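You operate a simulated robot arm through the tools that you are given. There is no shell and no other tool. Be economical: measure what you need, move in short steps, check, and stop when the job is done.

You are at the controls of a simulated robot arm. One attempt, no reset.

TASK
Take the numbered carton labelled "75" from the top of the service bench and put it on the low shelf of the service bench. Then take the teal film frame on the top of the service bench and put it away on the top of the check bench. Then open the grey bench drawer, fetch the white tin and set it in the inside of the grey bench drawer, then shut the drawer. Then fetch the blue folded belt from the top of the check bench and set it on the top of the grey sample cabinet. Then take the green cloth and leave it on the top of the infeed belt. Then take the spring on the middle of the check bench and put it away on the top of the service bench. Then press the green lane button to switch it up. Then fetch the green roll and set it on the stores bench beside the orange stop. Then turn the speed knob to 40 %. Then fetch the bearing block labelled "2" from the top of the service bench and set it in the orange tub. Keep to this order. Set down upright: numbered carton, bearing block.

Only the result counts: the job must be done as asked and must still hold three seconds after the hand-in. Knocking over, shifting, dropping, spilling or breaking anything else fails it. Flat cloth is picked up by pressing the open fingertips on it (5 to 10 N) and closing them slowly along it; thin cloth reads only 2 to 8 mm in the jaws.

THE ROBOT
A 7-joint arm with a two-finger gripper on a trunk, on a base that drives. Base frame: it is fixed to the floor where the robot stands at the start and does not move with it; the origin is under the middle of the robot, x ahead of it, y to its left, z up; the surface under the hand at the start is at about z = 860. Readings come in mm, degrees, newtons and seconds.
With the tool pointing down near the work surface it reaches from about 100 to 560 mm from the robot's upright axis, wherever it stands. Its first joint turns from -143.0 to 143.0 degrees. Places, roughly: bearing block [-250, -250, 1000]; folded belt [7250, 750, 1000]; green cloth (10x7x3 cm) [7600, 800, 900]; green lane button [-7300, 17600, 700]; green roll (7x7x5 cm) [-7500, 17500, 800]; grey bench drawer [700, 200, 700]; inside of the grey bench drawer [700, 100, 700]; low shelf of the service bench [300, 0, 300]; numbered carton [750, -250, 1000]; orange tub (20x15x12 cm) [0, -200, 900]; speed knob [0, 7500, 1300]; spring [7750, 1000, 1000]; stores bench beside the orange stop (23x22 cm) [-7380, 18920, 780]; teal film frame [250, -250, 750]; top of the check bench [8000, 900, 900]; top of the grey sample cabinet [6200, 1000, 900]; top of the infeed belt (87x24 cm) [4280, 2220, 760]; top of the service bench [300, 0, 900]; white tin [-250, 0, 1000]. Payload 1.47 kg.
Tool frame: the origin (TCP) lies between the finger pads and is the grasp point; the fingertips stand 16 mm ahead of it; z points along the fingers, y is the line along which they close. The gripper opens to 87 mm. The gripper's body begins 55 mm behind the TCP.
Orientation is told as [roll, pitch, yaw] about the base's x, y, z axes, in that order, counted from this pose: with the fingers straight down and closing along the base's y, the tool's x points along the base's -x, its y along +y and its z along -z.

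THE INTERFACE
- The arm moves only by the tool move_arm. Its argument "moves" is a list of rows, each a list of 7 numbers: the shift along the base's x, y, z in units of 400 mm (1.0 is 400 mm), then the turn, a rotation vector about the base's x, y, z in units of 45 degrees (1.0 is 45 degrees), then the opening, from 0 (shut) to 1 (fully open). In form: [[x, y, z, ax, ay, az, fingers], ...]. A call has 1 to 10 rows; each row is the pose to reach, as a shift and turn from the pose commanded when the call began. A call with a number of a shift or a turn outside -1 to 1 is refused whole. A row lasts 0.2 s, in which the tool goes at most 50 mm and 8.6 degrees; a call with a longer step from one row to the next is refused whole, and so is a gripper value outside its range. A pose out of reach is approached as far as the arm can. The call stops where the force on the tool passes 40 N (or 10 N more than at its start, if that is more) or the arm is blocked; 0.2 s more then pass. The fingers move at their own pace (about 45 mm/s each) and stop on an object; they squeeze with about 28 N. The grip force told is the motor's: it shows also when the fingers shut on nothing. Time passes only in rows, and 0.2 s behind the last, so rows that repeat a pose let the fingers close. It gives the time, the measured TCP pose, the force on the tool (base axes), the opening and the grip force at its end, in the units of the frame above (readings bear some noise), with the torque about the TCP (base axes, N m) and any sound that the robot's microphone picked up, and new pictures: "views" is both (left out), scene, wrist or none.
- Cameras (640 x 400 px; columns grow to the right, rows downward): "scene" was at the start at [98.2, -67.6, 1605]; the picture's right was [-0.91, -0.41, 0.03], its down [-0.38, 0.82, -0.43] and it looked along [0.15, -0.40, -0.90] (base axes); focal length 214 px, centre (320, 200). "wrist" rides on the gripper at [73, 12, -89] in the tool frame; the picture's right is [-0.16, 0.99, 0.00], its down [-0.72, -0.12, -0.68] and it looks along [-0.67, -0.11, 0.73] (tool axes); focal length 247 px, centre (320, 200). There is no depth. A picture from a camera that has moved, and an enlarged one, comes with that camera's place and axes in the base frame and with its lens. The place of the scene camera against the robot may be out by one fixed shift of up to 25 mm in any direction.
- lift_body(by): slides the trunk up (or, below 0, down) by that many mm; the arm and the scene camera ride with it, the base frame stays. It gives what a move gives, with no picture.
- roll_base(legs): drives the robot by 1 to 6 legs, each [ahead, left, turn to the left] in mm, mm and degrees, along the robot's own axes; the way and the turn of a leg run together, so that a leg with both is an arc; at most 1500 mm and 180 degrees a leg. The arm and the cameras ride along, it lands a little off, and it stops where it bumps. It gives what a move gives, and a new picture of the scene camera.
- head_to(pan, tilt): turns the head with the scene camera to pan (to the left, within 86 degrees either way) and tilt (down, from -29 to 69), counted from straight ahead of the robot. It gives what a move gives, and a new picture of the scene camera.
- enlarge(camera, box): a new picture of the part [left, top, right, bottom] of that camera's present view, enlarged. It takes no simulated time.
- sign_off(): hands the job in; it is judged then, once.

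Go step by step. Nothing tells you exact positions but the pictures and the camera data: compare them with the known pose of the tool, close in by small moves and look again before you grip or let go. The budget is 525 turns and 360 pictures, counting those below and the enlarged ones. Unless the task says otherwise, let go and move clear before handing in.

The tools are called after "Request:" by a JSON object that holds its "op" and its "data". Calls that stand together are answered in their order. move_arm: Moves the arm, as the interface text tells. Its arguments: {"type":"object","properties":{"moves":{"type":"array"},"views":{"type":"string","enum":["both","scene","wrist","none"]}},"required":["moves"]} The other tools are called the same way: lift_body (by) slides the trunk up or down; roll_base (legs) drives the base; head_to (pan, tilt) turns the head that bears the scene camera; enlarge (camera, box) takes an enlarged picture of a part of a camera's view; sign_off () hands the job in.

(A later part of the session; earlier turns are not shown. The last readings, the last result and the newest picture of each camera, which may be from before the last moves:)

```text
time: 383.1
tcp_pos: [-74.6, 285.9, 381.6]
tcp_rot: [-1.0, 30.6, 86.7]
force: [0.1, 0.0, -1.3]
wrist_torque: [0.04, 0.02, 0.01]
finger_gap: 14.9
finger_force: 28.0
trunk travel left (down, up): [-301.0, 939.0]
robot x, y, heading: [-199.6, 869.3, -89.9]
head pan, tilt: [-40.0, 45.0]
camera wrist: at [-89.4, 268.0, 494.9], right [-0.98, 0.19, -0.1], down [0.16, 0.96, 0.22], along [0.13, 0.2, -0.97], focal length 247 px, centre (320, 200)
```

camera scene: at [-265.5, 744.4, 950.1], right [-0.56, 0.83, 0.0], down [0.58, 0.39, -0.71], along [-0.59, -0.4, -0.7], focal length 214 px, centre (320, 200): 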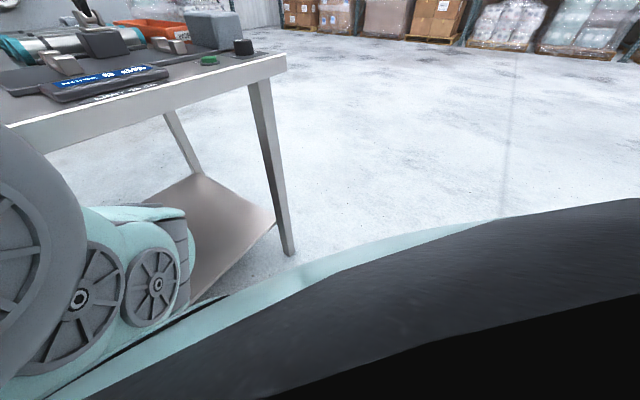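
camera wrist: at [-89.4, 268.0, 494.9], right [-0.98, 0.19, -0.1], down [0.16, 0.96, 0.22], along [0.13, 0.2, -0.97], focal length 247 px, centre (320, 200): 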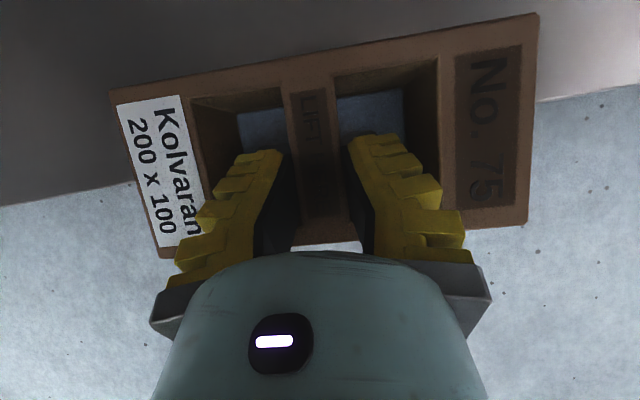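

The shelf edge shows at y≈264, parallel to the carton. Drive in further in two steps.

Request:
{"op": "roll_base", "data": {"legs": [[40, 0, 0]]}}

Request:
{"op": "roll_base", "data": {"legs": [[35, 0, 0]]}}

Request:
{"op": "move_arm", "data": {"moves": [[0, 0, 0, 0, 0, 0, 0]], "views": "wrist"}}

```text
time: 383.9
tcp_pos: [-76.1, 246.5, 381.1]
tcp_rot: [-1.0, 30.6, 86.4]
force: [-0.3, 0.6, -1.4]
wrist_torque: [0.02, 0.05, -0.01]
finger_gap: 14.7
finger_force: 28.1
trunk travel left (down, up): [-301.0, 939.0]
robot x, y, heading: [-205.5, 830.6, -90.3]
head pan, tilt: [-40.0, 45.0]
camera scene: at [-265.5, 706.1, 949.9], right [-0.56, 0.83, 0.0], down [0.58, 0.39, -0.71], along [-0.59, -0.4, -0.7], focal length 214 px, centre (320, 200)
```

scene: 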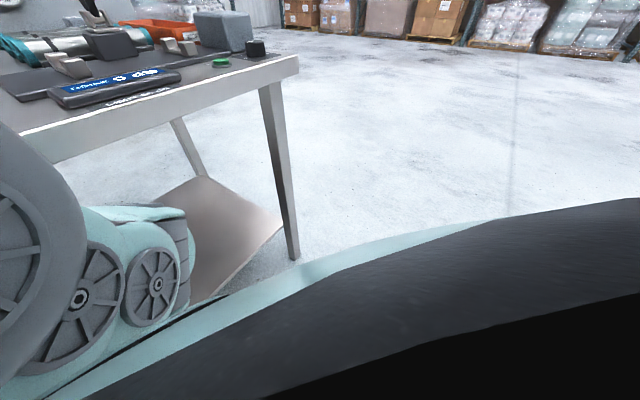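

```text
time: 384.8
tcp_pos: [-74.4, 213.6, 381.8]
tcp_rot: [-1.0, 30.5, 86.5]
force: [-0.6, -0.2, -1.8]
wrist_torque: [0.02, 0.01, 0.0]
finger_gap: 14.8
finger_force: 27.5
trunk travel left (down, up): [-301.0, 939.0]
robot x, y, heading: [-203.5, 796.4, -89.8]
head pan, tilt: [-40.0, 45.0]
camera scene: at [-265.5, 672.1, 949.9], right [-0.56, 0.83, 0.0], down [0.58, 0.39, -0.71], along [-0.59, -0.4, -0.7], focal length 214 px, centre (320, 200)
```

scene: 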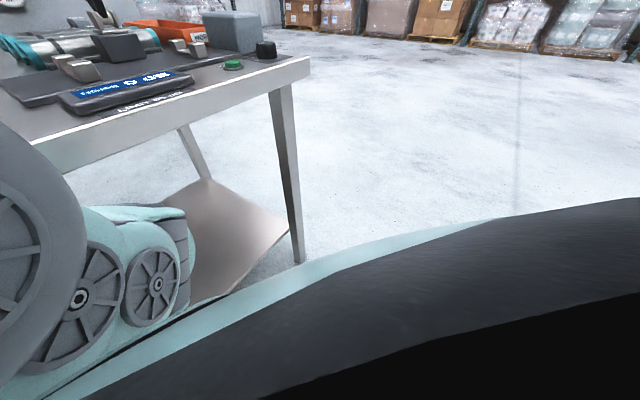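

```text
time: 385.2
tcp_pos: [-75.1, 212.2, 380.3]
tcp_rot: [-1.1, 30.5, 86.4]
force: [-0.1, -0.1, -2.5]
wrist_torque: [-0.03, 0.0, 0.03]
finger_gap: 14.9
finger_force: 28.3
trunk travel left (down, up): [-301.0, 939.0]
robot x, y, heading: [-202.4, 794.5, -89.9]
head pan, tilt: [-40.0, 45.0]
camera wrist: at [-89.9, 195.3, 494.3], right [-0.98, 0.19, -0.1], down [0.16, 0.96, 0.22], along [0.13, 0.2, -0.97], focal length 247 px, centre (320, 200)
```

wrist: 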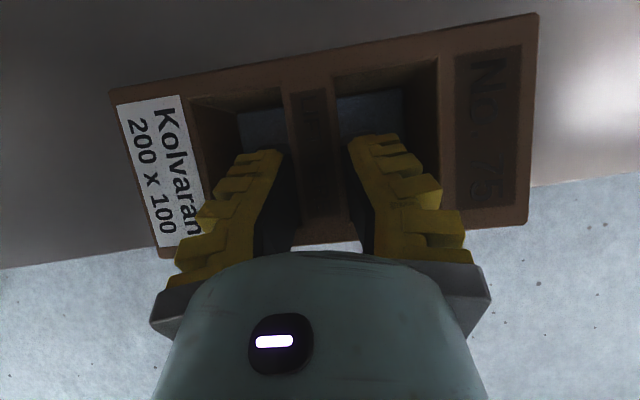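

No contact; go in 30 more.

Request:
{"op": "roll_base", "data": {"legs": [[30, 0, 0]]}}

Request:
{"op": "lift_body", "data": {"by": -25}}

Request:
{"op": "lift_body", "data": {"by": -8}}

```text
time: 386.0
tcp_pos: [-75.2, 184.2, 380.0]
tcp_rot: [-1.1, 30.5, 86.5]
force: [0.5, -0.2, -2.3]
wrist_torque: [0.02, -0.01, -0.03]
finger_gap: 14.6
finger_force: 28.0
trunk travel left (down, up): [-301.0, 939.0]
robot x, y, heading: [-205.2, 764.4, -90.1]
head pan, tilt: [-40.0, 45.0]
camera scene: at [-265.5, 642.5, 949.8], right [-0.56, 0.83, 0.0], down [0.58, 0.39, -0.71], along [-0.59, -0.4, -0.7], focal length 214 px, centre (320, 200)
```

scene: 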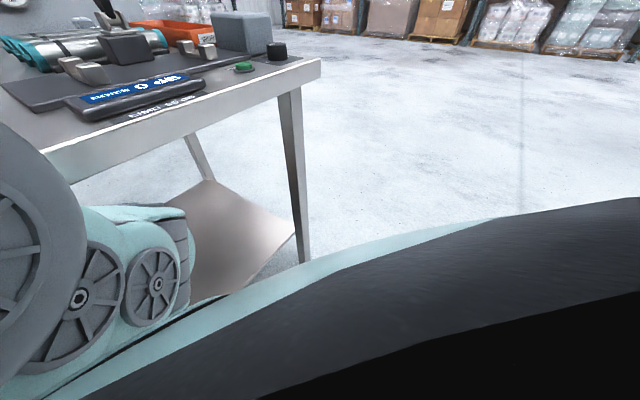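

```text
time: 386.7
tcp_pos: [-74.5, 171.6, 362.2]
tcp_rot: [-0.9, 31.7, 86.7]
force: [-2.5, -3.6, 20.1]
wrist_torque: [0.4, -0.01, 0.05]
finger_gap: 24.0
finger_force: 27.7
trunk travel left (down, up): [-277.0, 963.0]
robot x, y, heading: [-205.1, 762.7, -89.9]
head pan, tilt: [-40.0, 45.0]
stopped: the force on the tool passed its limit at 69 N (the readings are from after the stop); the commanded pose is now the measured one
```

```text
time: 387.0
tcp_pos: [-75.0, 171.9, 362.9]
tcp_rot: [-0.9, 31.8, 86.8]
force: [-2.9, -1.7, 19.4]
wrist_torque: [0.57, -0.04, 0.01]
finger_gap: 24.0
finger_force: 28.0
trunk travel left (down, up): [-276.0, 964.0]
robot x, y, heading: [-203.1, 768.1, -89.8]
head pan, tilt: [-40.0, 45.0]
stopped: the force on the tool passed its limit at 46 N (the readings are from after the stop); the commanded pose is now the measured one
```

Contact earlier than expected. Relieve the load and look.

Request:
{"op": "lift_body", "data": {"by": 3}}

Request:
{"op": "move_arm", "data": {"moves": [[0, 0, 0, 0, 0, 0, 0]], "views": "wrist"}}

```text
time: 387.5
tcp_pos: [-74.8, 173.6, 364.3]
tcp_rot: [-0.9, 31.5, 86.8]
force: [-0.8, -1.8, 9.4]
wrist_torque: [-0.32, 0.09, -0.03]
finger_gap: 16.4
finger_force: 27.6
trunk travel left (down, up): [-279.0, 961.0]
robot x, y, heading: [-202.1, 766.1, -89.9]
head pan, tilt: [-40.0, 45.0]
```

```text
time: 387.9
tcp_pos: [-74.2, 173.9, 364.3]
tcp_rot: [-1.0, 31.5, 86.9]
force: [-1.4, -2.2, 8.8]
wrist_torque: [-0.13, 0.05, -0.01]
finger_gap: 16.4
finger_force: 28.1
trunk travel left (down, up): [-279.0, 961.0]
robot x, y, heading: [-201.6, 763.3, -90.1]
head pan, tilt: [-40.0, 45.0]
camera wrist: at [-89.0, 158.7, 478.0], right [-0.98, 0.18, -0.1], down [0.16, 0.97, 0.2], along [0.13, 0.18, -0.97], focal length 247 px, centre (320, 200)
```

wrist: 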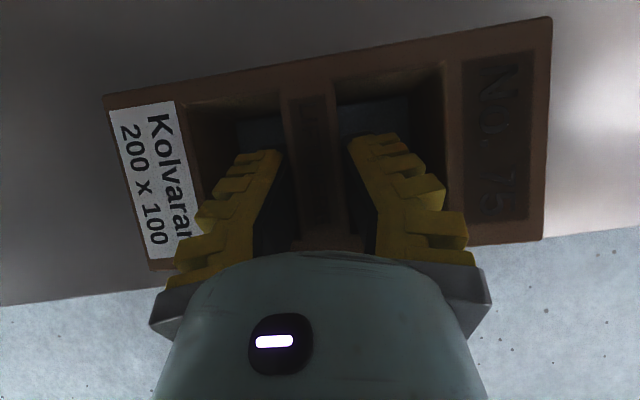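

Request:
{"op": "lift_body", "data": {"by": 2}}

Request:
{"op": "lift_body", "data": {"by": 2}}

```text
time: 388.4
tcp_pos: [-73.5, 178.3, 363.1]
tcp_rot: [-1.1, 31.2, 86.7]
force: [-0.5, 0.8, 3.4]
wrist_torque: [-0.08, 0.1, -0.06]
finger_gap: 16.0
finger_force: 27.9
trunk travel left (down, up): [-281.0, 959.0]
robot x, y, heading: [-201.7, 771.7, -90.1]
head pan, tilt: [-40.0, 45.0]
```

```text
time: 388.9
tcp_pos: [-73.0, 177.9, 367.2]
tcp_rot: [-1.0, 31.3, 86.8]
force: [-0.3, 0.0, -1.6]
wrist_torque: [0.01, 0.01, 0.0]
finger_gap: 14.4
finger_force: 28.1
trunk travel left (down, up): [-283.0, 957.0]
robot x, y, heading: [-204.4, 767.0, -89.6]
head pan, tilt: [-40.0, 45.0]
```

Now hovering just above. Touch lightly, then open slowly.

Request:
{"op": "lift_body", "data": {"by": -2}}

Request:
{"op": "move_arm", "data": {"moves": [[0, 0, 0, 0, 0, 0, 0.18], [0, 0, 0, 0, 0, 0, 0.22], [0, 0, 0, 0, 0, 0, 0.26], [0, 0, 0, 0, 0, 0, 0.3], [0, 0, 0, 0, 0, 0, 0.3]], "views": "wrist"}}

```text
time: 389.5
tcp_pos: [-74.0, 177.2, 365.0]
tcp_rot: [-1.0, 31.5, 86.8]
force: [1.0, -0.2, 0.8]
wrist_torque: [0.01, 0.14, 0.01]
finger_gap: 15.0
finger_force: 28.2
trunk travel left (down, up): [-281.0, 959.0]
robot x, y, heading: [-205.2, 765.5, -89.9]
head pan, tilt: [-40.0, 45.0]
```

```text
time: 390.7
tcp_pos: [-74.0, 176.6, 364.5]
tcp_rot: [-0.9, 31.4, 86.7]
force: [0.0, -1.0, -0.3]
wrist_torque: [0.02, 0.01, -0.02]
finger_gap: 32.2
finger_force: 4.6
trunk travel left (down, up): [-281.0, 959.0]
robot x, y, heading: [-201.5, 767.0, -90.2]
head pan, tilt: [-40.0, 45.0]
camera wrist: at [-88.8, 161.7, 478.7], right [-0.98, 0.18, -0.1], down [0.16, 0.97, 0.21], along [0.13, 0.19, -0.97], focal length 247 px, centre (320, 200)
```

wrist: 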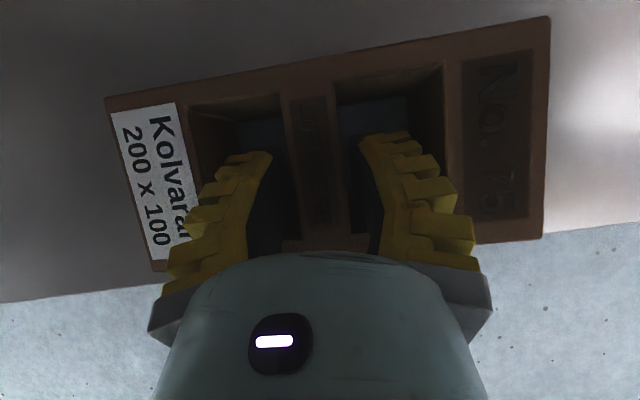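

Released; the carton stays put. Withdraw along the tool axis alternating trunk up and hand back.

Request:
{"op": "lift_body", "data": {"by": 9}}

Request:
{"op": "move_arm", "data": {"moves": [[0, 0.014, 0, 0, 0, 0, 0.3]], "views": "none"}}

Request:
{"op": "lift_body", "data": {"by": 10}}

Request:
{"op": "move_arm", "data": {"moves": [[0, 0.014, 0, 0, 0, 0, 0.3]], "views": "wrist"}}

```text
time: 391.2
tcp_pos: [-74.7, 177.9, 373.0]
tcp_rot: [-1.1, 31.4, 86.8]
force: [0.2, -1.0, -0.2]
wrist_torque: [0.02, 0.0, 0.0]
finger_gap: 32.1
finger_force: 4.1
trunk travel left (down, up): [-290.0, 950.0]
robot x, y, heading: [-203.3, 766.8, -90.0]
head pan, tilt: [-40.0, 45.0]
```

```text
time: 391.6
tcp_pos: [-74.3, 182.5, 374.1]
tcp_rot: [-0.9, 31.5, 86.8]
force: [-0.4, -0.5, 0.3]
wrist_torque: [0.02, -0.02, 0.0]
finger_gap: 32.2
finger_force: 4.8
trunk travel left (down, up): [-290.0, 950.0]
robot x, y, heading: [-205.7, 763.1, -90.2]
head pan, tilt: [-40.0, 45.0]
```

```text
time: 392.2
tcp_pos: [-73.1, 181.6, 383.3]
tcp_rot: [-1.0, 31.3, 86.8]
force: [-0.4, -0.7, 0.7]
wrist_torque: [0.03, -0.02, 0.01]
finger_gap: 32.0
finger_force: 4.7
trunk travel left (down, up): [-300.0, 940.0]
robot x, y, heading: [-205.1, 767.8, -89.7]
head pan, tilt: [-40.0, 45.0]
```

```text
time: 392.6
tcp_pos: [-73.2, 190.1, 384.3]
tcp_rot: [-1.0, 31.3, 86.7]
force: [0.1, -0.1, 0.3]
wrist_torque: [0.02, 0.0, -0.04]
finger_gap: 32.3
finger_force: 4.4
trunk travel left (down, up): [-300.0, 940.0]
robot x, y, heading: [-202.8, 765.1, -90.0]
head pan, tilt: [-40.0, 45.0]
camera wrist: at [-87.7, 173.2, 498.4], right [-0.98, 0.18, -0.1], down [0.16, 0.97, 0.21], along [0.13, 0.19, -0.97], focal length 247 px, centre (320, 200)
```

wrist: 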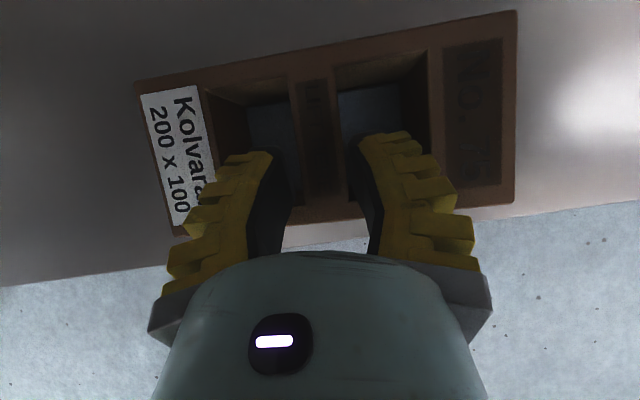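

Working. Continue.

Request:
{"op": "lift_body", "data": {"by": 10}}

Request:
{"op": "move_arm", "data": {"moves": [[0, 0.014, 0, 0, 0, 0, 0.3]], "views": "none"}}

Request:
{"op": "lift_body", "data": {"by": 10}}

Request:
{"op": "move_arm", "data": {"moves": [[0, 0.014, 0, 0, 0, 0, 0.3]], "views": "none"}}

Request:
{"op": "lift_body", "data": {"by": 12}}

Request:
{"op": "move_arm", "data": {"moves": [[0, 0.02, 0, 0, 0, 0, 0.3]], "views": "wrist"}}

```text
time: 393.2
tcp_pos: [-73.0, 188.3, 394.9]
tcp_rot: [-1.0, 31.4, 86.9]
force: [-0.4, 0.3, -0.3]
wrist_torque: [0.03, -0.01, 0.03]
finger_gap: 32.3
finger_force: 4.6
trunk travel left (down, up): [-310.0, 930.0]
robot x, y, heading: [-201.5, 762.3, -90.1]
head pan, tilt: [-40.0, 45.0]
```

```text
time: 393.6
tcp_pos: [-77.7, 196.8, 392.2]
tcp_rot: [-0.8, 31.1, 86.6]
force: [0.8, 0.5, -0.2]
wrist_torque: [-0.02, 0.02, 0.02]
finger_gap: 32.3
finger_force: 4.6
trunk travel left (down, up): [-310.0, 930.0]
robot x, y, heading: [-201.2, 765.4, -90.3]
head pan, tilt: [-40.0, 45.0]
```

```text
time: 394.2
tcp_pos: [-74.8, 210.8, 399.5]
tcp_rot: [-0.9, 30.8, 86.9]
force: [0.6, 0.2, -0.2]
wrist_torque: [-0.04, 0.02, 0.03]
finger_gap: 32.2
finger_force: 4.8
trunk travel left (down, up): [-320.0, 920.0]
robot x, y, heading: [-204.7, 767.2, -90.2]
head pan, tilt: [-40.0, 45.0]
```

```text
time: 394.6
tcp_pos: [-73.5, 215.5, 397.1]
tcp_rot: [-0.8, 30.7, 87.0]
force: [1.0, -0.1, -0.5]
wrist_torque: [0.03, 0.0, 0.02]
finger_gap: 32.5
finger_force: 4.2
trunk travel left (down, up): [-320.0, 920.0]
robot x, y, heading: [-200.4, 767.0, -89.9]
head pan, tilt: [-40.0, 45.0]
```

```text
time: 395.2
tcp_pos: [-72.0, 228.1, 404.0]
tcp_rot: [-1.0, 30.2, 86.6]
force: [0.5, 0.2, 0.0]
wrist_torque: [-0.03, 0.0, -0.02]
finger_gap: 32.1
finger_force: 4.1
trunk travel left (down, up): [-332.0, 908.0]
robot x, y, heading: [-206.2, 769.2, -89.6]
head pan, tilt: [-40.0, 45.0]
```

```text
time: 395.6
tcp_pos: [-62.1, 217.0, 414.0]
tcp_rot: [-1.3, 31.2, 87.0]
force: [1.7, 0.5, 1.9]
wrist_torque: [0.02, 0.17, -0.1]
finger_gap: 32.1
finger_force: 4.3
out of reach, approached as far as the arm can: row 1
trunk travel left (down, up): [-332.0, 908.0]
robot x, y, heading: [-203.0, 765.2, -90.3]
head pan, tilt: [-40.0, 45.0]
camera wrist: at [-77.1, 200.7, 528.7], right [-0.98, 0.18, -0.1], down [0.15, 0.97, 0.21], along [0.13, 0.19, -0.97], focal length 247 px, centre (320, 200)
```

wrist: 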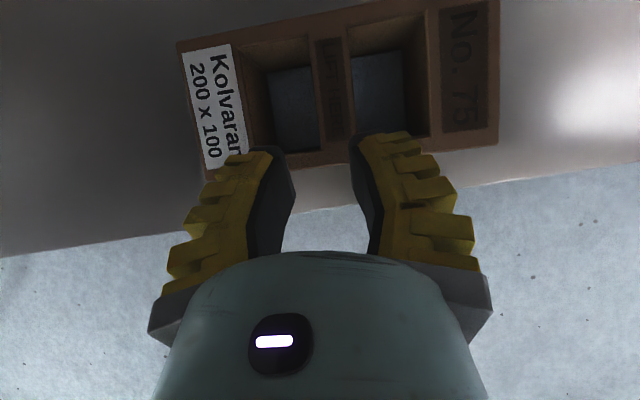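

Fingers are clear and carton 75 stands upright on the low shelf. Back away.

Request:
{"op": "roll_base", "data": {"legs": [[-350, 0, 0]]}}

Request:
{"op": "enlarge", "data": {"camera": "wrist", "box": [0, 0, 640, 400]}}

```text
time: 397.9
tcp_pos: [-73.3, 550.3, 416.0]
tcp_rot: [-1.0, 31.4, 86.5]
force: [1.6, -0.1, -0.3]
wrist_torque: [0.01, -0.02, 0.02]
finger_gap: 32.1
finger_force: 4.3
trunk travel left (down, up): [-332.0, 908.0]
robot x, y, heading: [-203.1, 1119.0, -90.5]
head pan, tilt: [-40.0, 45.0]
camera scene: at [-264.5, 988.6, 979.8], right [-0.56, 0.83, 0.0], down [0.59, 0.4, -0.7], along [-0.58, -0.39, -0.71], focal length 214 px, centre (320, 200)
```

scene: 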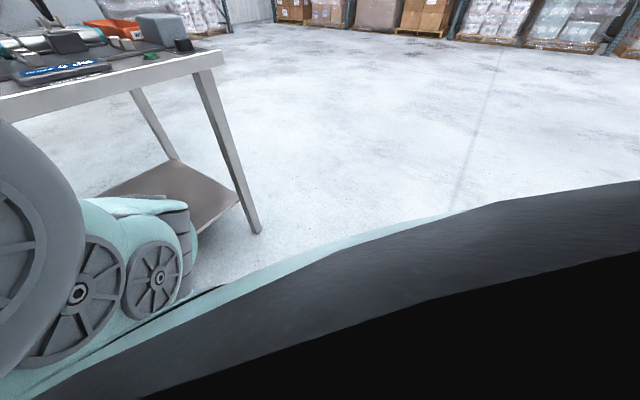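

```text
1.00 times, centred on (320, 200) of wrist (not enlarged: the box is as wide or as high as the picture)
camera zoom: at [-87.6, 534.5, 529.4], right [-0.98, 0.19, -0.1], down [0.16, 0.97, 0.2], along [0.13, 0.18, -0.97], focal length 247 px, centre (320, 200)
```

zoom: 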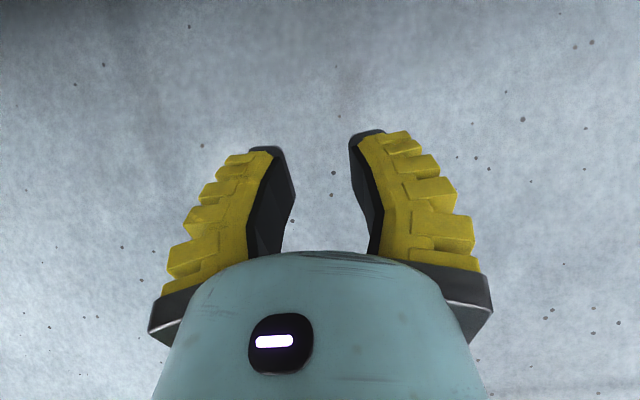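

Task 1 is done. Next the teal film frame near (157,−234). Raise the trunk and bring the tool back to vertical, unwinding the yaw.

Request:
{"op": "lift_body", "data": {"by": 400}}

Request:
{"op": "lift_body", "data": {"by": 400}}

Request:
{"op": "move_arm", "data": {"moves": [[0, 0.05, 0, 0.18, 0, 0, 1], [0, 0.1, 0, 0.36, -0.02, 0, 1], [0, 0.15, 0, 0.54, -0.03, 0, 1], [0, 0.2, 0, 0.697, -0.043, 0, 1]], "views": "none"}}

Request:
{"op": "move_arm", "data": {"moves": [[0, 0, 0, 0, 0, -0.19, 1], [0, 0, 0, 0, 0, -0.38, 1], [0, 0, 0, 0, 0, -0.57, 1], [0, 0, 0, 0, 0, -0.76, 1], [0, 0, 0, 0, 0, -0.95, 1]], "views": "none"}}

Request:
{"op": "move_arm", "data": {"moves": [[0, 0, 0, 0, 0, -0.19, 1], [0, 0, 0, 0, 0, -0.38, 1], [0, 0, 0, 0, 0, -0.57, 1], [0, 0, 0, 0, 0, -0.76, 1], [0, 0, 0, 0, 0, -0.95, 1]], "views": "none"}}

Request:
{"op": "move_arm", "data": {"moves": [[0, 0, 0, 0, 0, -0.19, 1], [0, 0, 0, 0, 0, -0.38, 1], [0, 0, 0, 0, 0, -0.57, 1], [0, 0, 0, 0, 0, -0.76, 1], [0, 0, 0, 0, 0, -0.95, 1]], "views": "none"}}

Request:
{"op": "move_arm", "data": {"moves": [[0, 0, 0, 0, 0, -0.19, 1], [0, 0, 0, 0, 0, -0.38, 1], [0, 0, 0, 0, 0, -0.57, 1], [0, 0, 0, 0, 0, -0.76, 1], [0, 0, 0, 0, 0, -0.95, 1]], "views": "none"}}

```text
time: 401.7
tcp_pos: [-72.5, 550.6, 815.3]
tcp_rot: [-0.9, 31.3, 86.6]
force: [0.7, -0.3, 0.6]
wrist_torque: [0.0, -0.02, -0.02]
finger_gap: 32.3
finger_force: 4.3
trunk travel left (down, up): [-732.0, 508.0]
robot x, y, heading: [-202.5, 1116.8, -90.2]
head pan, tilt: [-40.0, 45.0]
```

```text
time: 405.5
tcp_pos: [-72.6, 550.3, 1214.6]
tcp_rot: [-0.9, 31.3, 86.6]
force: [0.0, 0.6, 0.2]
wrist_torque: [0.02, -0.03, 0.0]
finger_gap: 32.3
finger_force: 5.1
trunk travel left (down, up): [-1132.0, 108.0]
robot x, y, heading: [-202.2, 1111.1, -90.4]
head pan, tilt: [-40.0, 45.0]
```

```text
time: 406.5
tcp_pos: [-71.8, 627.0, 1213.1]
tcp_rot: [-1.0, -0.2, 86.6]
force: [-0.3, 0.0, 0.5]
wrist_torque: [0.0, -0.01, 0.0]
finger_gap: 87.3
finger_force: 0.1
out of reach, approached as far as the arm can: row 1, 2, 3, 4
trunk travel left (down, up): [-1132.0, 108.0]
robot x, y, heading: [-203.7, 1116.0, -90.3]
head pan, tilt: [-40.0, 45.0]
```

```text
time: 407.7
tcp_pos: [-72.6, 627.6, 1211.1]
tcp_rot: [-0.9, 0.0, 43.6]
force: [-0.2, 0.2, 0.6]
wrist_torque: [0.01, 0.04, 0.01]
finger_gap: 87.1
finger_force: 0.0
trunk travel left (down, up): [-1132.0, 108.0]
robot x, y, heading: [-201.9, 1111.8, -90.3]
head pan, tilt: [-40.0, 45.0]
```

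```text
time: 408.9
tcp_pos: [-71.6, 627.6, 1210.4]
tcp_rot: [-1.1, 0.2, 0.9]
force: [-0.9, 0.2, -0.7]
wrist_torque: [-0.01, 0.01, -0.01]
finger_gap: 87.0
finger_force: 0.1
trunk travel left (down, up): [-1132.0, 108.0]
robot x, y, heading: [-202.3, 1111.2, -90.2]
head pan, tilt: [-40.0, 45.0]
```

```text
time: 410.1
tcp_pos: [-71.1, 627.0, 1212.1]
tcp_rot: [-1.0, 0.0, -41.9]
force: [0.0, 0.3, 0.7]
wrist_torque: [-0.03, 0.0, 0.03]
finger_gap: 87.0
finger_force: 0.0
trunk travel left (down, up): [-1132.0, 108.0]
robot x, y, heading: [-204.7, 1112.5, -90.0]
head pan, tilt: [-40.0, 45.0]
```

```text
time: 411.3
tcp_pos: [-71.0, 626.7, 1211.3]
tcp_rot: [-1.0, 0.0, -84.6]
force: [-0.9, 0.1, -0.3]
wrist_torque: [0.03, -0.02, 0.02]
finger_gap: 87.3
finger_force: 0.0
trunk travel left (down, up): [-1132.0, 108.0]
robot x, y, heading: [-202.2, 1111.4, -90.4]
head pan, tilt: [-40.0, 45.0]
```

Drive so the hand is over the frame's neighbourhood.

Request:
{"op": "roll_base", "data": {"legs": [[780, 228, 0]]}}

Request:
{"op": "enlarge", "data": {"camera": "wrist", "box": [0, 0, 640, 400]}}

```text
time: 415.7
tcp_pos: [165.6, -158.6, 1211.3]
tcp_rot: [-1.0, 0.0, -83.8]
force: [-0.1, 0.6, -0.4]
wrist_torque: [0.0, 0.0, -0.02]
finger_gap: 87.1
finger_force: 0.0
trunk travel left (down, up): [-1132.0, 108.0]
robot x, y, heading: [23.7, 324.2, -89.5]
head pan, tilt: [-40.0, 45.0]
camera scene: at [-34.0, 200.5, 1780.1], right [-0.57, 0.82, 0.0], down [0.58, 0.4, -0.7], along [-0.58, -0.4, -0.71], focal length 214 px, centre (320, 200)
```

scene: 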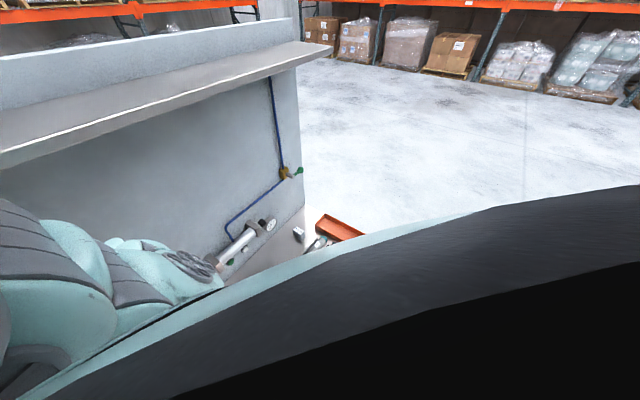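

```text
1.00 times, centred on (320, 200) of wrist (not enlarged: the box is as wide or as high as the picture)
camera zoom: at [168.7, -85.4, 1300.4], right [1.0, -0.05, -0.02], down [-0.02, -0.73, 0.68], along [-0.05, -0.68, -0.73], focal length 247 px, centre (320, 200)
```

zoom: 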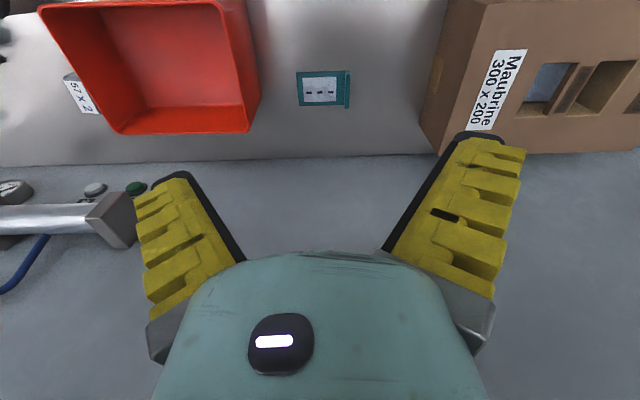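

Request:
{"op": "enlarge", "data": {"camera": "wrist", "box": [270, 55, 380, 124]}}

```text
5.80 times, centred on (325, 90) of wrist
camera zoom: at [168.7, -85.4, 1300.4], right [1.0, -0.05, -0.02], down [-0.02, -0.73, 0.68], along [-0.05, -0.68, -0.73], focal length 1432 px, centre (291, 841)
```

zoom: 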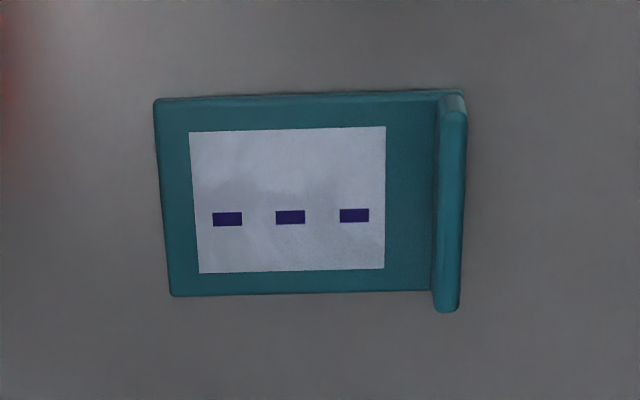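

The frame is a flat plate with a raised rib on its +x side at (198,−231). I'll grip the rib with fingers closing along x. Align above and lower 200.

Request:
{"op": "move_arm", "data": {"moves": [[0.04, -0.09, 0, 0, 0, -0.1, 0.6], [0.081, -0.18, 0, 0, 0, -0.165, 0.6]], "views": "none"}}

Request:
{"op": "lift_body", "data": {"by": -200}}

Request:
{"op": "enlarge", "data": {"camera": "wrist", "box": [160, 50, 480, 250]}}

```text
time: 416.5
tcp_pos: [199.1, -180.3, 1189.1]
tcp_rot: [-1.0, 7.8, -86.0]
force: [0.4, 1.2, 0.9]
wrist_torque: [0.02, 0.01, -0.03]
finger_gap: 57.1
finger_force: 3.7
trunk travel left (down, up): [-1132.0, 108.0]
robot x, y, heading: [26.1, 324.5, -89.6]
head pan, tilt: [-40.0, 45.0]
stopped in row 2: the arm was blocked; the commanded pose is now the measured one
```

```text
time: 418.7
tcp_pos: [198.2, -181.3, 991.6]
tcp_rot: [-0.8, 7.6, -86.0]
force: [0.2, -0.1, -0.4]
wrist_torque: [-0.04, 0.04, -0.01]
finger_gap: 57.1
finger_force: 4.2
trunk travel left (down, up): [-932.0, 308.0]
robot x, y, heading: [19.7, 327.9, -89.5]
head pan, tilt: [-40.0, 45.0]
```

```text
2.00 times, centred on (320, 150) of wrist
camera zoom: at [206.5, -120.1, 1088.7], right [1.0, -0.09, -0.04], down [-0.05, -0.81, 0.58], along [-0.08, -0.57, -0.81], focal length 494 px, centre (320, 300)
```

zoom: 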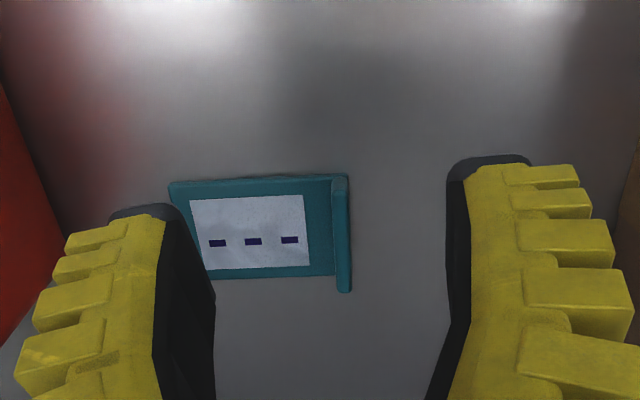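

Rib at about (200,−239), bench top ≈ 856. Correct with the base (58 mm ahead) and straighten the tool.

Request:
{"op": "roll_base", "data": {"legs": [[57, 0, 0]]}}

Request:
{"op": "move_arm", "data": {"moves": [[0, 0, 0, -0.08, -0.005, -0.06, 0.6], [0, 0, 0, -0.169, -0.012, -0.11, 0.6]], "views": "none"}}

Request:
{"op": "enlarge", "data": {"camera": "wrist", "box": [160, 50, 480, 250]}}

```text
time: 419.6
tcp_pos: [197.5, -235.3, 991.6]
tcp_rot: [-0.9, 7.7, -86.1]
force: [-0.4, -0.6, 1.0]
wrist_torque: [-0.02, 0.0, -0.01]
finger_gap: 57.5
finger_force: 3.6
trunk travel left (down, up): [-932.0, 308.0]
robot x, y, heading: [27.4, 268.6, -89.8]
head pan, tilt: [-40.0, 45.0]
camera scene: at [-34.1, 144.6, 1580.8], right [-0.57, 0.82, 0.0], down [0.58, 0.4, -0.71], along [-0.58, -0.4, -0.7], focal length 214 px, centre (320, 200)
```

scene: 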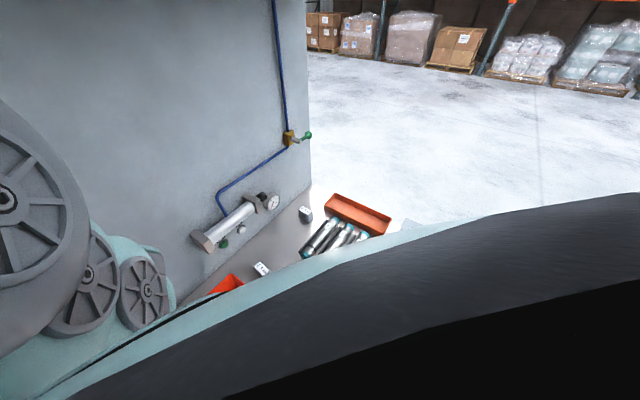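

```text
time: 420.2
tcp_pos: [197.8, -235.8, 988.9]
tcp_rot: [-0.7, 0.2, -91.0]
force: [-0.1, -0.3, 0.1]
wrist_torque: [-0.04, 0.01, 0.02]
finger_gap: 57.3
finger_force: 3.2
trunk travel left (down, up): [-932.0, 308.0]
robot x, y, heading: [26.9, 269.1, -89.6]
head pan, tilt: [-40.0, 45.0]
```

```text
2.00 times, centred on (320, 150) of wrist
camera zoom: at [211.1, -164.8, 1079.6], right [0.98, -0.18, -0.01], down [-0.12, -0.72, 0.68], along [-0.13, -0.67, -0.73], focal length 494 px, centre (320, 300)
```

zoom: 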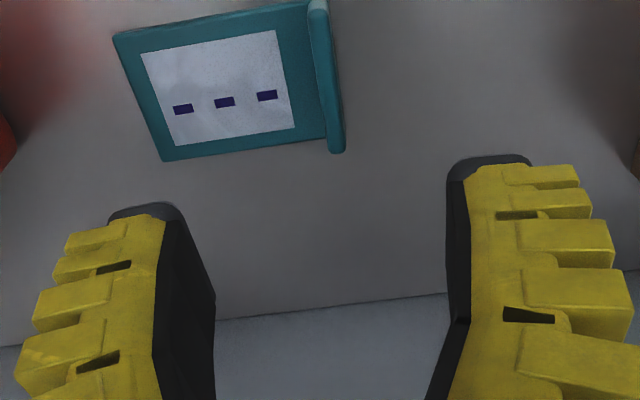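

Well aligned. Lower 85 and check closely.

Request:
{"op": "lift_body", "data": {"by": -85}}

Request:
{"op": "enlarge", "data": {"camera": "wrist", "box": [160, 50, 480, 250]}}

```text
time: 421.4
tcp_pos: [200.0, -237.3, 903.9]
tcp_rot: [-0.5, 0.1, -91.0]
force: [-0.3, -0.3, -0.1]
wrist_torque: [0.01, 0.03, 0.02]
finger_gap: 57.4
finger_force: 3.4
trunk travel left (down, up): [-847.0, 393.0]
robot x, y, heading: [24.0, 267.5, -89.4]
head pan, tilt: [-40.0, 45.0]
```

```text
2.00 times, centred on (320, 150) of wrist
camera zoom: at [212.1, -164.7, 994.9], right [0.98, -0.17, -0.01], down [-0.12, -0.72, 0.68], along [-0.13, -0.67, -0.73], focal length 494 px, centre (320, 300)
```

zoom: 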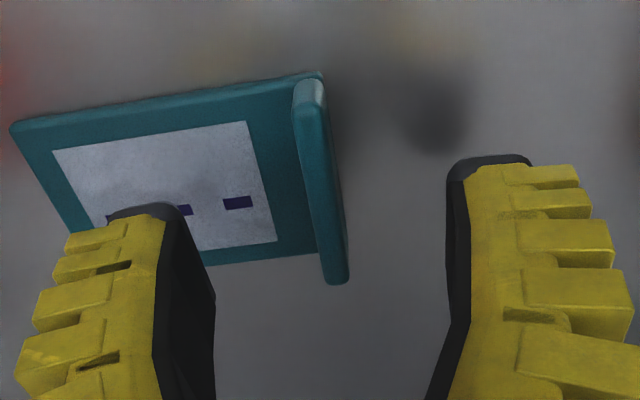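

Request:
{"op": "lift_body", "data": {"by": -18}}

Request:
{"op": "move_arm", "data": {"moves": [[0, 0, 0, 0, 0, 0, 0.3], [0, 0, 0, 0, 0, 0, 0.3]], "views": "wrist"}}

```text
time: 422.1
tcp_pos: [199.5, -236.4, 887.5]
tcp_rot: [-0.6, 0.1, -91.0]
force: [0.5, -0.5, 0.3]
wrist_torque: [0.02, 0.03, 0.03]
finger_gap: 57.2
finger_force: 4.0
trunk travel left (down, up): [-829.0, 411.0]
robot x, y, heading: [25.4, 271.8, -89.6]
head pan, tilt: [-40.0, 45.0]
```

```text
time: 422.7
tcp_pos: [198.2, -237.5, 887.9]
tcp_rot: [-0.6, 0.1, -91.1]
force: [0.1, 0.7, -0.6]
wrist_torque: [0.02, 0.03, 0.0]
finger_gap: 32.5
finger_force: 4.5
trunk travel left (down, up): [-829.0, 411.0]
robot x, y, heading: [29.2, 271.4, -89.7]
head pan, tilt: [-40.0, 45.0]
camera wrist: at [212.0, -164.6, 976.8], right [0.98, -0.17, -0.01], down [-0.12, -0.72, 0.68], along [-0.13, -0.67, -0.73], focal length 247 px, centre (320, 200)
```

wrist: 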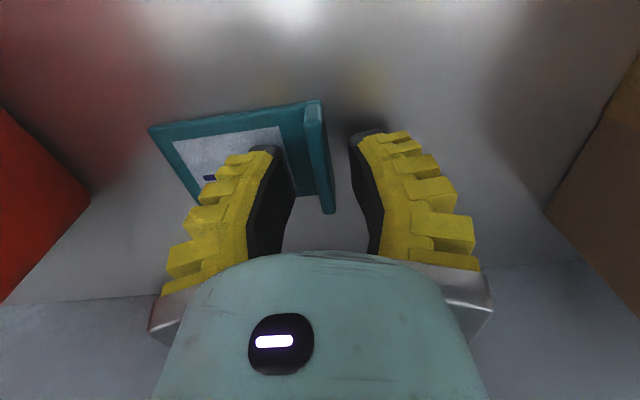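

Request:
{"op": "lift_body", "data": {"by": -5}}

Request:
{"op": "move_arm", "data": {"moves": [[0, 0, 0, 0, 0, 0, 0.1], [0, 0, 0, 0, 0, 0, 0], [0, 0, 0, 0, 0, 0, 0], [0, 0, 0, 0, 0, 0, 0]], "views": "none"}}

Request:
{"op": "lift_body", "data": {"by": 60}}

Request:
{"op": "enlarge", "data": {"camera": "wrist", "box": [0, 0, 640, 400]}}

```text
time: 423.2
tcp_pos: [198.2, -236.2, 882.0]
tcp_rot: [-0.6, 0.1, -91.0]
force: [0.7, 0.5, 0.0]
wrist_torque: [0.02, -0.02, 0.02]
finger_gap: 32.1
finger_force: 5.1
trunk travel left (down, up): [-824.0, 416.0]
robot x, y, heading: [27.1, 270.0, -89.4]
head pan, tilt: [-40.0, 45.0]
```

```text
time: 424.2
tcp_pos: [198.3, -237.1, 883.1]
tcp_rot: [-0.7, 0.2, -91.1]
force: [-1.4, 3.1, 8.5]
wrist_torque: [0.08, 0.0, 0.03]
finger_gap: 6.1
finger_force: 28.0
trunk travel left (down, up): [-824.0, 416.0]
robot x, y, heading: [24.1, 267.2, -89.5]
head pan, tilt: [-40.0, 45.0]
```

```text
time: 425.2
tcp_pos: [198.6, -236.0, 943.0]
tcp_rot: [-0.6, 0.1, -91.0]
force: [-0.2, -1.4, -0.6]
wrist_torque: [0.0, 0.0, -0.01]
finger_gap: 6.0
finger_force: 27.5
trunk travel left (down, up): [-884.0, 356.0]
robot x, y, heading: [25.3, 268.5, -89.3]
head pan, tilt: [-40.0, 45.0]
```

```text
1.00 times, centred on (320, 200) of wrist (not enlarged: the box is as wide or as high as the picture)
camera zoom: at [212.0, -164.4, 1031.6], right [0.98, -0.18, -0.01], down [-0.12, -0.72, 0.68], along [-0.13, -0.67, -0.73], focal length 247 px, centre (320, 200)
```

zoom: 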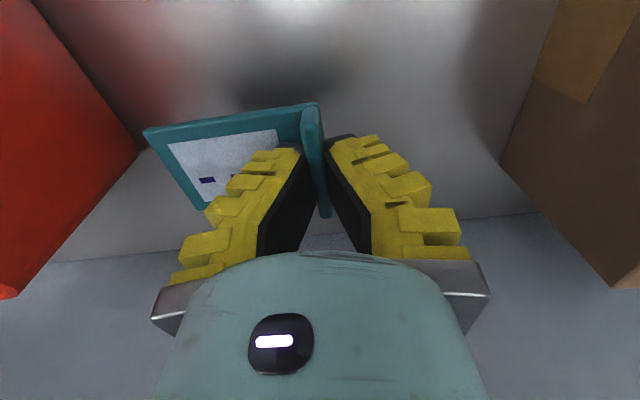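

Frame lifted. Raise, back off from the bench, turn to face +x.

Request:
{"op": "lift_body", "data": {"by": 250}}

Request:
{"op": "roll_base", "data": {"legs": [[-900, 0, 0], [0, 0, 89.5], [1200, 0, 0]]}}

```text
time: 427.8
tcp_pos: [198.7, -237.5, 1192.7]
tcp_rot: [-0.6, 0.1, -91.0]
force: [-0.4, 0.3, 0.5]
wrist_torque: [0.03, -0.02, 0.01]
finger_gap: 5.8
finger_force: 27.7
trunk travel left (down, up): [-1134.0, 106.0]
robot x, y, heading: [31.2, 272.2, -89.3]
head pan, tilt: [-40.0, 45.0]
```

```text
time: 442.0
tcp_pos: [1702.7, 1377.3, 1192.2]
tcp_rot: [-0.5, 0.1, -0.5]
force: [-0.1, 1.1, -0.1]
wrist_torque: [0.03, 0.0, -0.02]
finger_gap: 5.8
finger_force: 27.8
trunk travel left (down, up): [-1134.0, 106.0]
robot x, y, heading: [1196.9, 1198.4, 0.8]
head pan, tilt: [-40.0, 45.0]
camera scene: at [1320.1, 1128.0, 1781.9], right [-0.82, -0.58, 0.0], down [-0.41, 0.58, -0.7], along [0.4, -0.57, -0.71], focal length 214 px, centre (320, 200)
```

scene: 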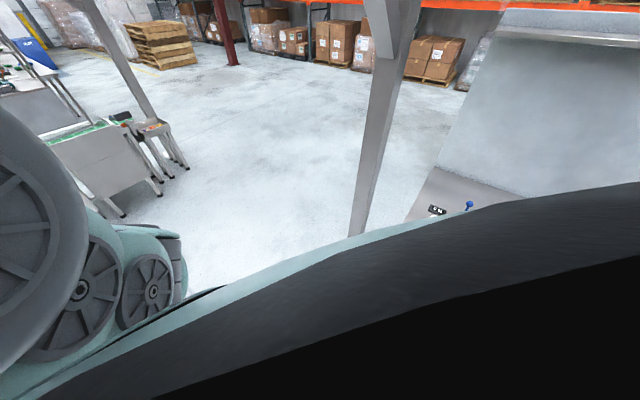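

There are benches ahead around x≈3400+. Look to the left/ahead with the head.

Request:
{"op": "head_to", "data": {"pan": 60, "tilt": -25}}

Request:
{"op": "head_to", "data": {"pan": 55, "tilt": 25}}

```text
time: 443.8
tcp_pos: [1702.7, 1377.7, 1192.5]
tcp_rot: [-0.7, 0.1, -0.5]
force: [0.1, 0.3, 0.7]
wrist_torque: [0.02, 0.0, -0.05]
finger_gap: 6.0
finger_force: 28.4
trunk travel left (down, up): [-1134.0, 106.0]
robot x, y, heading: [1200.4, 1203.8, 1.0]
head pan, tilt: [60.0, -25.0]
camera scene: at [1308.0, 1256.4, 1889.0], right [0.87, -0.49, 0.0], down [0.2, 0.37, -0.91], along [0.44, 0.79, 0.42], focal length 214 px, centre (320, 200)
```

scene: 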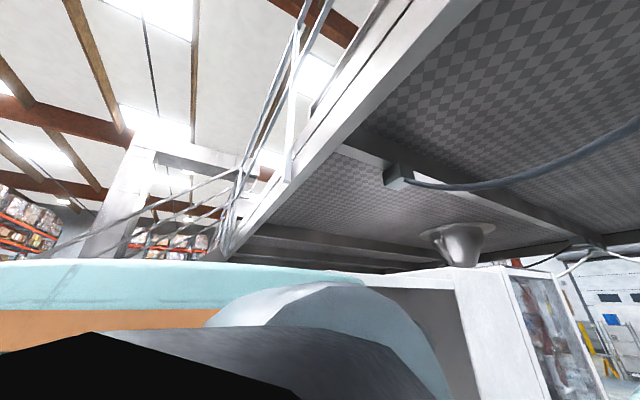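

```text
time: 444.9
tcp_pos: [1702.2, 1379.2, 1192.2]
tcp_rot: [-0.5, 0.1, -0.4]
force: [-0.7, -0.3, 0.1]
wrist_torque: [0.02, 0.0, 0.0]
finger_gap: 5.9
finger_force: 28.0
trunk travel left (down, up): [-1134.0, 106.0]
robot x, y, heading: [1200.0, 1204.7, 1.1]
head pan, tilt: [55.0, 25.0]
camera scene: at [1324.0, 1271.6, 1814.1], right [0.84, -0.55, 0.0], down [-0.23, -0.34, -0.91], along [0.5, 0.76, -0.41], focal length 214 px, centre (320, 200)
```

scene: 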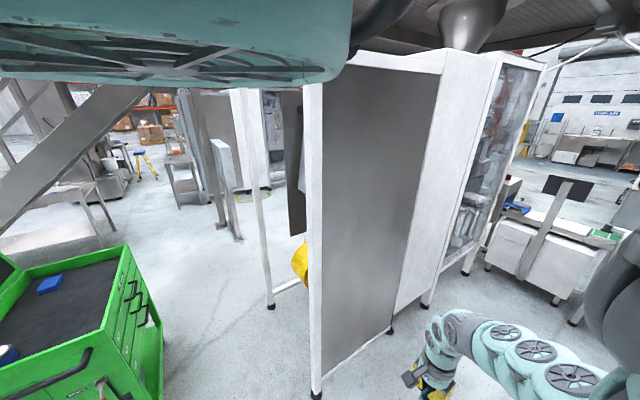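

The hood is close on the left. I'll shift to y≈650, turn to face +y and travel sideways with the head looking along +x.

Request:
{"op": "roll_base", "data": {"legs": [[0, -560, 0], [0, 0, 89]]}}

Request:
{"op": "head_to", "data": {"pan": -75, "tilt": -25}}

Request:
{"op": "head_to", "data": {"pan": -75, "tilt": 25}}

```text
time: 450.3
tcp_pos: [1436.4, 1108.8, 1192.1]
tcp_rot: [-0.7, 0.1, 43.4]
force: [0.2, 0.4, 0.2]
wrist_torque: [-0.01, 0.03, 0.03]
finger_gap: 6.2
finger_force: 28.2
trunk travel left (down, up): [-1134.0, 106.0]
robot x, y, heading: [1190.5, 633.4, 45.0]
head pan, tilt: [55.0, 25.0]
stopped in leg 2: the robot was blocked; the commanded pose is now the measured one
camera scene: at [1231.7, 763.8, 1813.1], right [0.98, 0.19, 0.0], down [0.08, -0.41, -0.91], along [-0.17, 0.89, -0.42], focal length 214 px, centre (320, 200)
```

scene: 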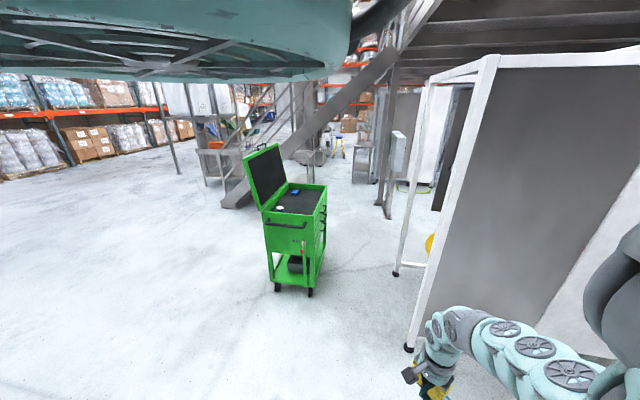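

```text
time: 452.4
tcp_pos: [1437.2, 1110.1, 1191.6]
tcp_rot: [-0.7, 0.1, 43.4]
force: [0.4, -1.3, 0.7]
wrist_torque: [0.03, 0.01, -0.04]
finger_gap: 6.3
finger_force: 28.1
trunk travel left (down, up): [-1134.0, 106.0]
robot x, y, heading: [1198.9, 629.6, 45.0]
head pan, tilt: [-75.0, -25.0]
camera scene: at [1310.4, 637.7, 1889.1], right [-0.5, -0.87, 0.0], down [0.37, -0.21, -0.91], along [0.78, -0.45, 0.42], focal length 214 px, centre (320, 200)
```

scene: 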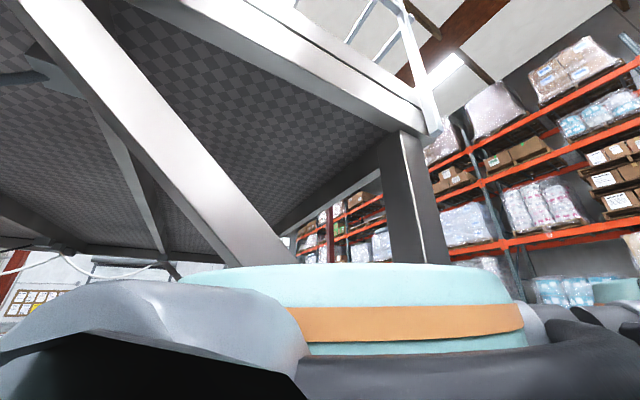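

```text
time: 453.6
tcp_pos: [1436.4, 1108.7, 1191.6]
tcp_rot: [-0.7, 0.1, 43.2]
force: [0.0, 0.4, -0.5]
wrist_torque: [0.02, 0.03, 0.03]
finger_gap: 5.9
finger_force: 28.2
trunk travel left (down, up): [-1134.0, 106.0]
robot x, y, heading: [1193.7, 627.8, 45.0]
head pan, tilt: [-75.0, 25.0]
camera scene: at [1328.7, 627.1, 1813.1], right [-0.5, -0.87, 0.0], down [-0.37, 0.21, -0.91], along [0.78, -0.45, -0.42], focal length 214 px, centre (320, 200)
```

scene: 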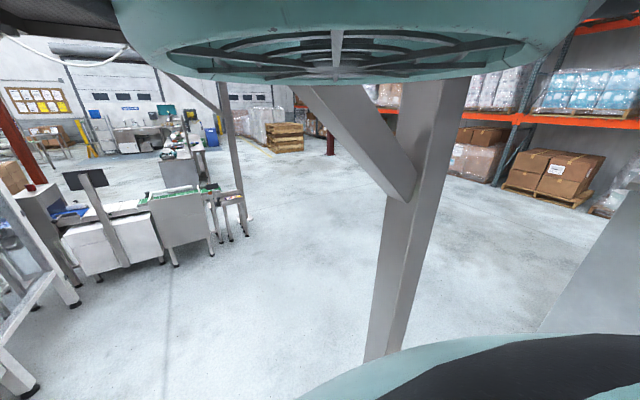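

Blocked by the mezzanine post near (1609,200). Turn back to face +x, take the lane y≈1080, and look ahead again further on.

Request:
{"op": "roll_base", "data": {"legs": [[0, 0, -45], [0, 430, 0], [1100, 0, 0]]}}

```text
time: 463.4
tcp_pos: [2786.6, 1227.7, 1192.6]
tcp_rot: [-0.7, 0.1, -1.6]
force: [0.0, -1.1, -0.8]
wrist_torque: [0.02, 0.01, -0.01]
finger_gap: 6.0
finger_force: 27.6
trunk travel left (down, up): [-1134.0, 106.0]
robot x, y, heading: [2279.3, 1061.7, 0.0]
head pan, tilt: [-75.0, 25.0]
camera scene: at [2376.8, 964.0, 1813.0], right [-0.97, -0.26, 0.0], down [-0.11, 0.41, -0.91], along [0.23, -0.88, -0.42], focal length 214 px, centre (320, 200)
```

scene: 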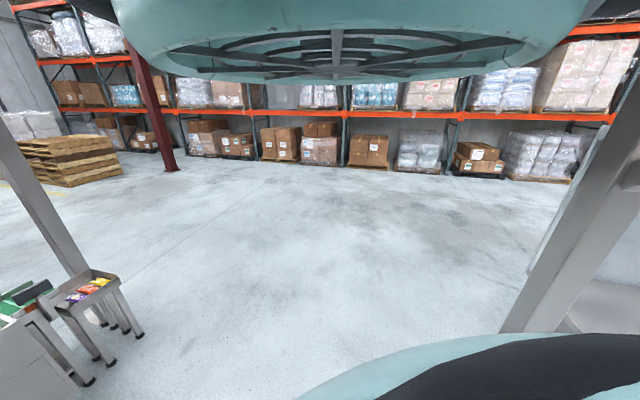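

Free floor lies on the −y side. Go down to y≈−1100, then along +x.

Request:
{"op": "roll_base", "data": {"legs": [[0, -1500, 0], [0, -650, 0], [1500, 0, 0], [1500, 0, 0]]}}

Request:
{"op": "head_to", "data": {"pan": 60, "tilt": -25}}

Request:
{"op": "head_to", "data": {"pan": 55, "tilt": 30}}

```text
time: 488.2
tcp_pos: [5806.4, -843.8, 1191.9]
tcp_rot: [-0.7, 0.2, 0.2]
force: [-0.5, -0.2, -1.3]
wrist_torque: [0.04, 0.0, 0.01]
finger_gap: 6.0
finger_force: 28.4
trunk travel left (down, up): [-1134.0, 106.0]
robot x, y, heading: [5302.7, -1027.3, 1.7]
head pan, tilt: [-75.0, 25.0]
camera scene: at [5405.3, -1120.8, 1813.0], right [-0.96, -0.29, 0.0], down [-0.12, 0.4, -0.91], along [0.26, -0.87, -0.42], focal length 214 px, centre (320, 200)
```

scene: 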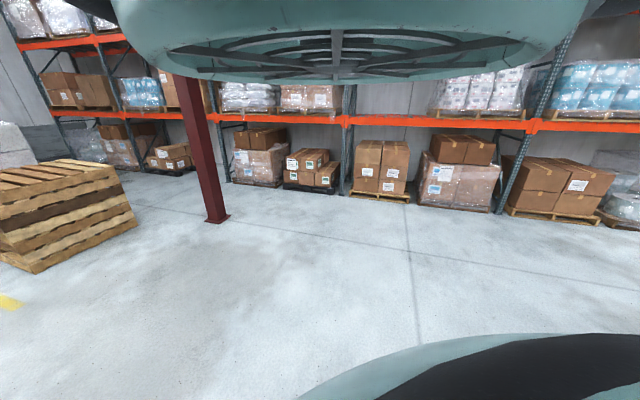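

```text
time: 490.4
tcp_pos: [5806.1, -844.3, 1191.3]
tcp_rot: [-0.7, 0.1, 0.1]
force: [0.8, -0.5, -0.3]
wrist_torque: [0.03, -0.01, 0.0]
finger_gap: 6.1
finger_force: 28.4
trunk travel left (down, up): [-1134.0, 106.0]
robot x, y, heading: [5301.7, -1022.0, 1.6]
head pan, tilt: [60.0, -25.0]
camera scene: at [5412.4, -970.0, 1889.1], right [0.88, -0.47, 0.0], down [0.2, 0.37, -0.91], along [0.43, 0.8, 0.42], focal length 214 px, centre (320, 200)
```

scene: 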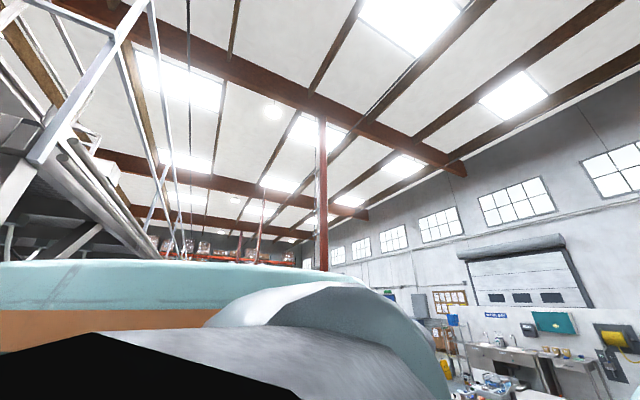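

```text
time: 491.6
tcp_pos: [5806.9, -843.4, 1192.5]
tcp_rot: [-0.7, 0.0, 0.2]
force: [0.2, -0.3, -0.2]
wrist_torque: [-0.02, -0.03, -0.01]
finger_gap: 6.1
finger_force: 27.5
trunk travel left (down, up): [-1134.0, 106.0]
robot x, y, heading: [5305.0, -1026.1, 1.8]
head pan, tilt: [55.0, 30.0]
camera scene: at [5427.2, -955.9, 1806.1], right [0.85, -0.53, 0.0], down [-0.26, -0.41, -0.87], along [0.47, 0.74, -0.49], focal length 214 px, centre (320, 200)
```

scene: 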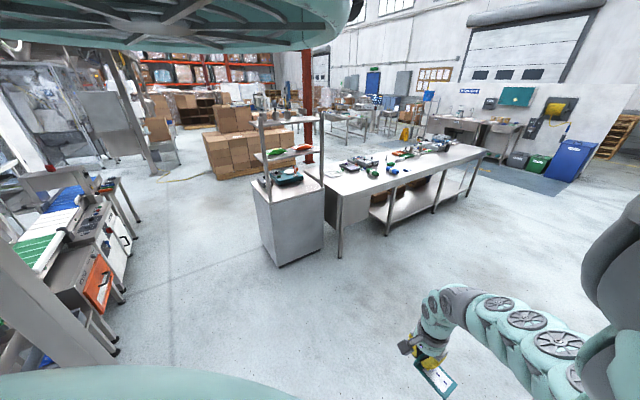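

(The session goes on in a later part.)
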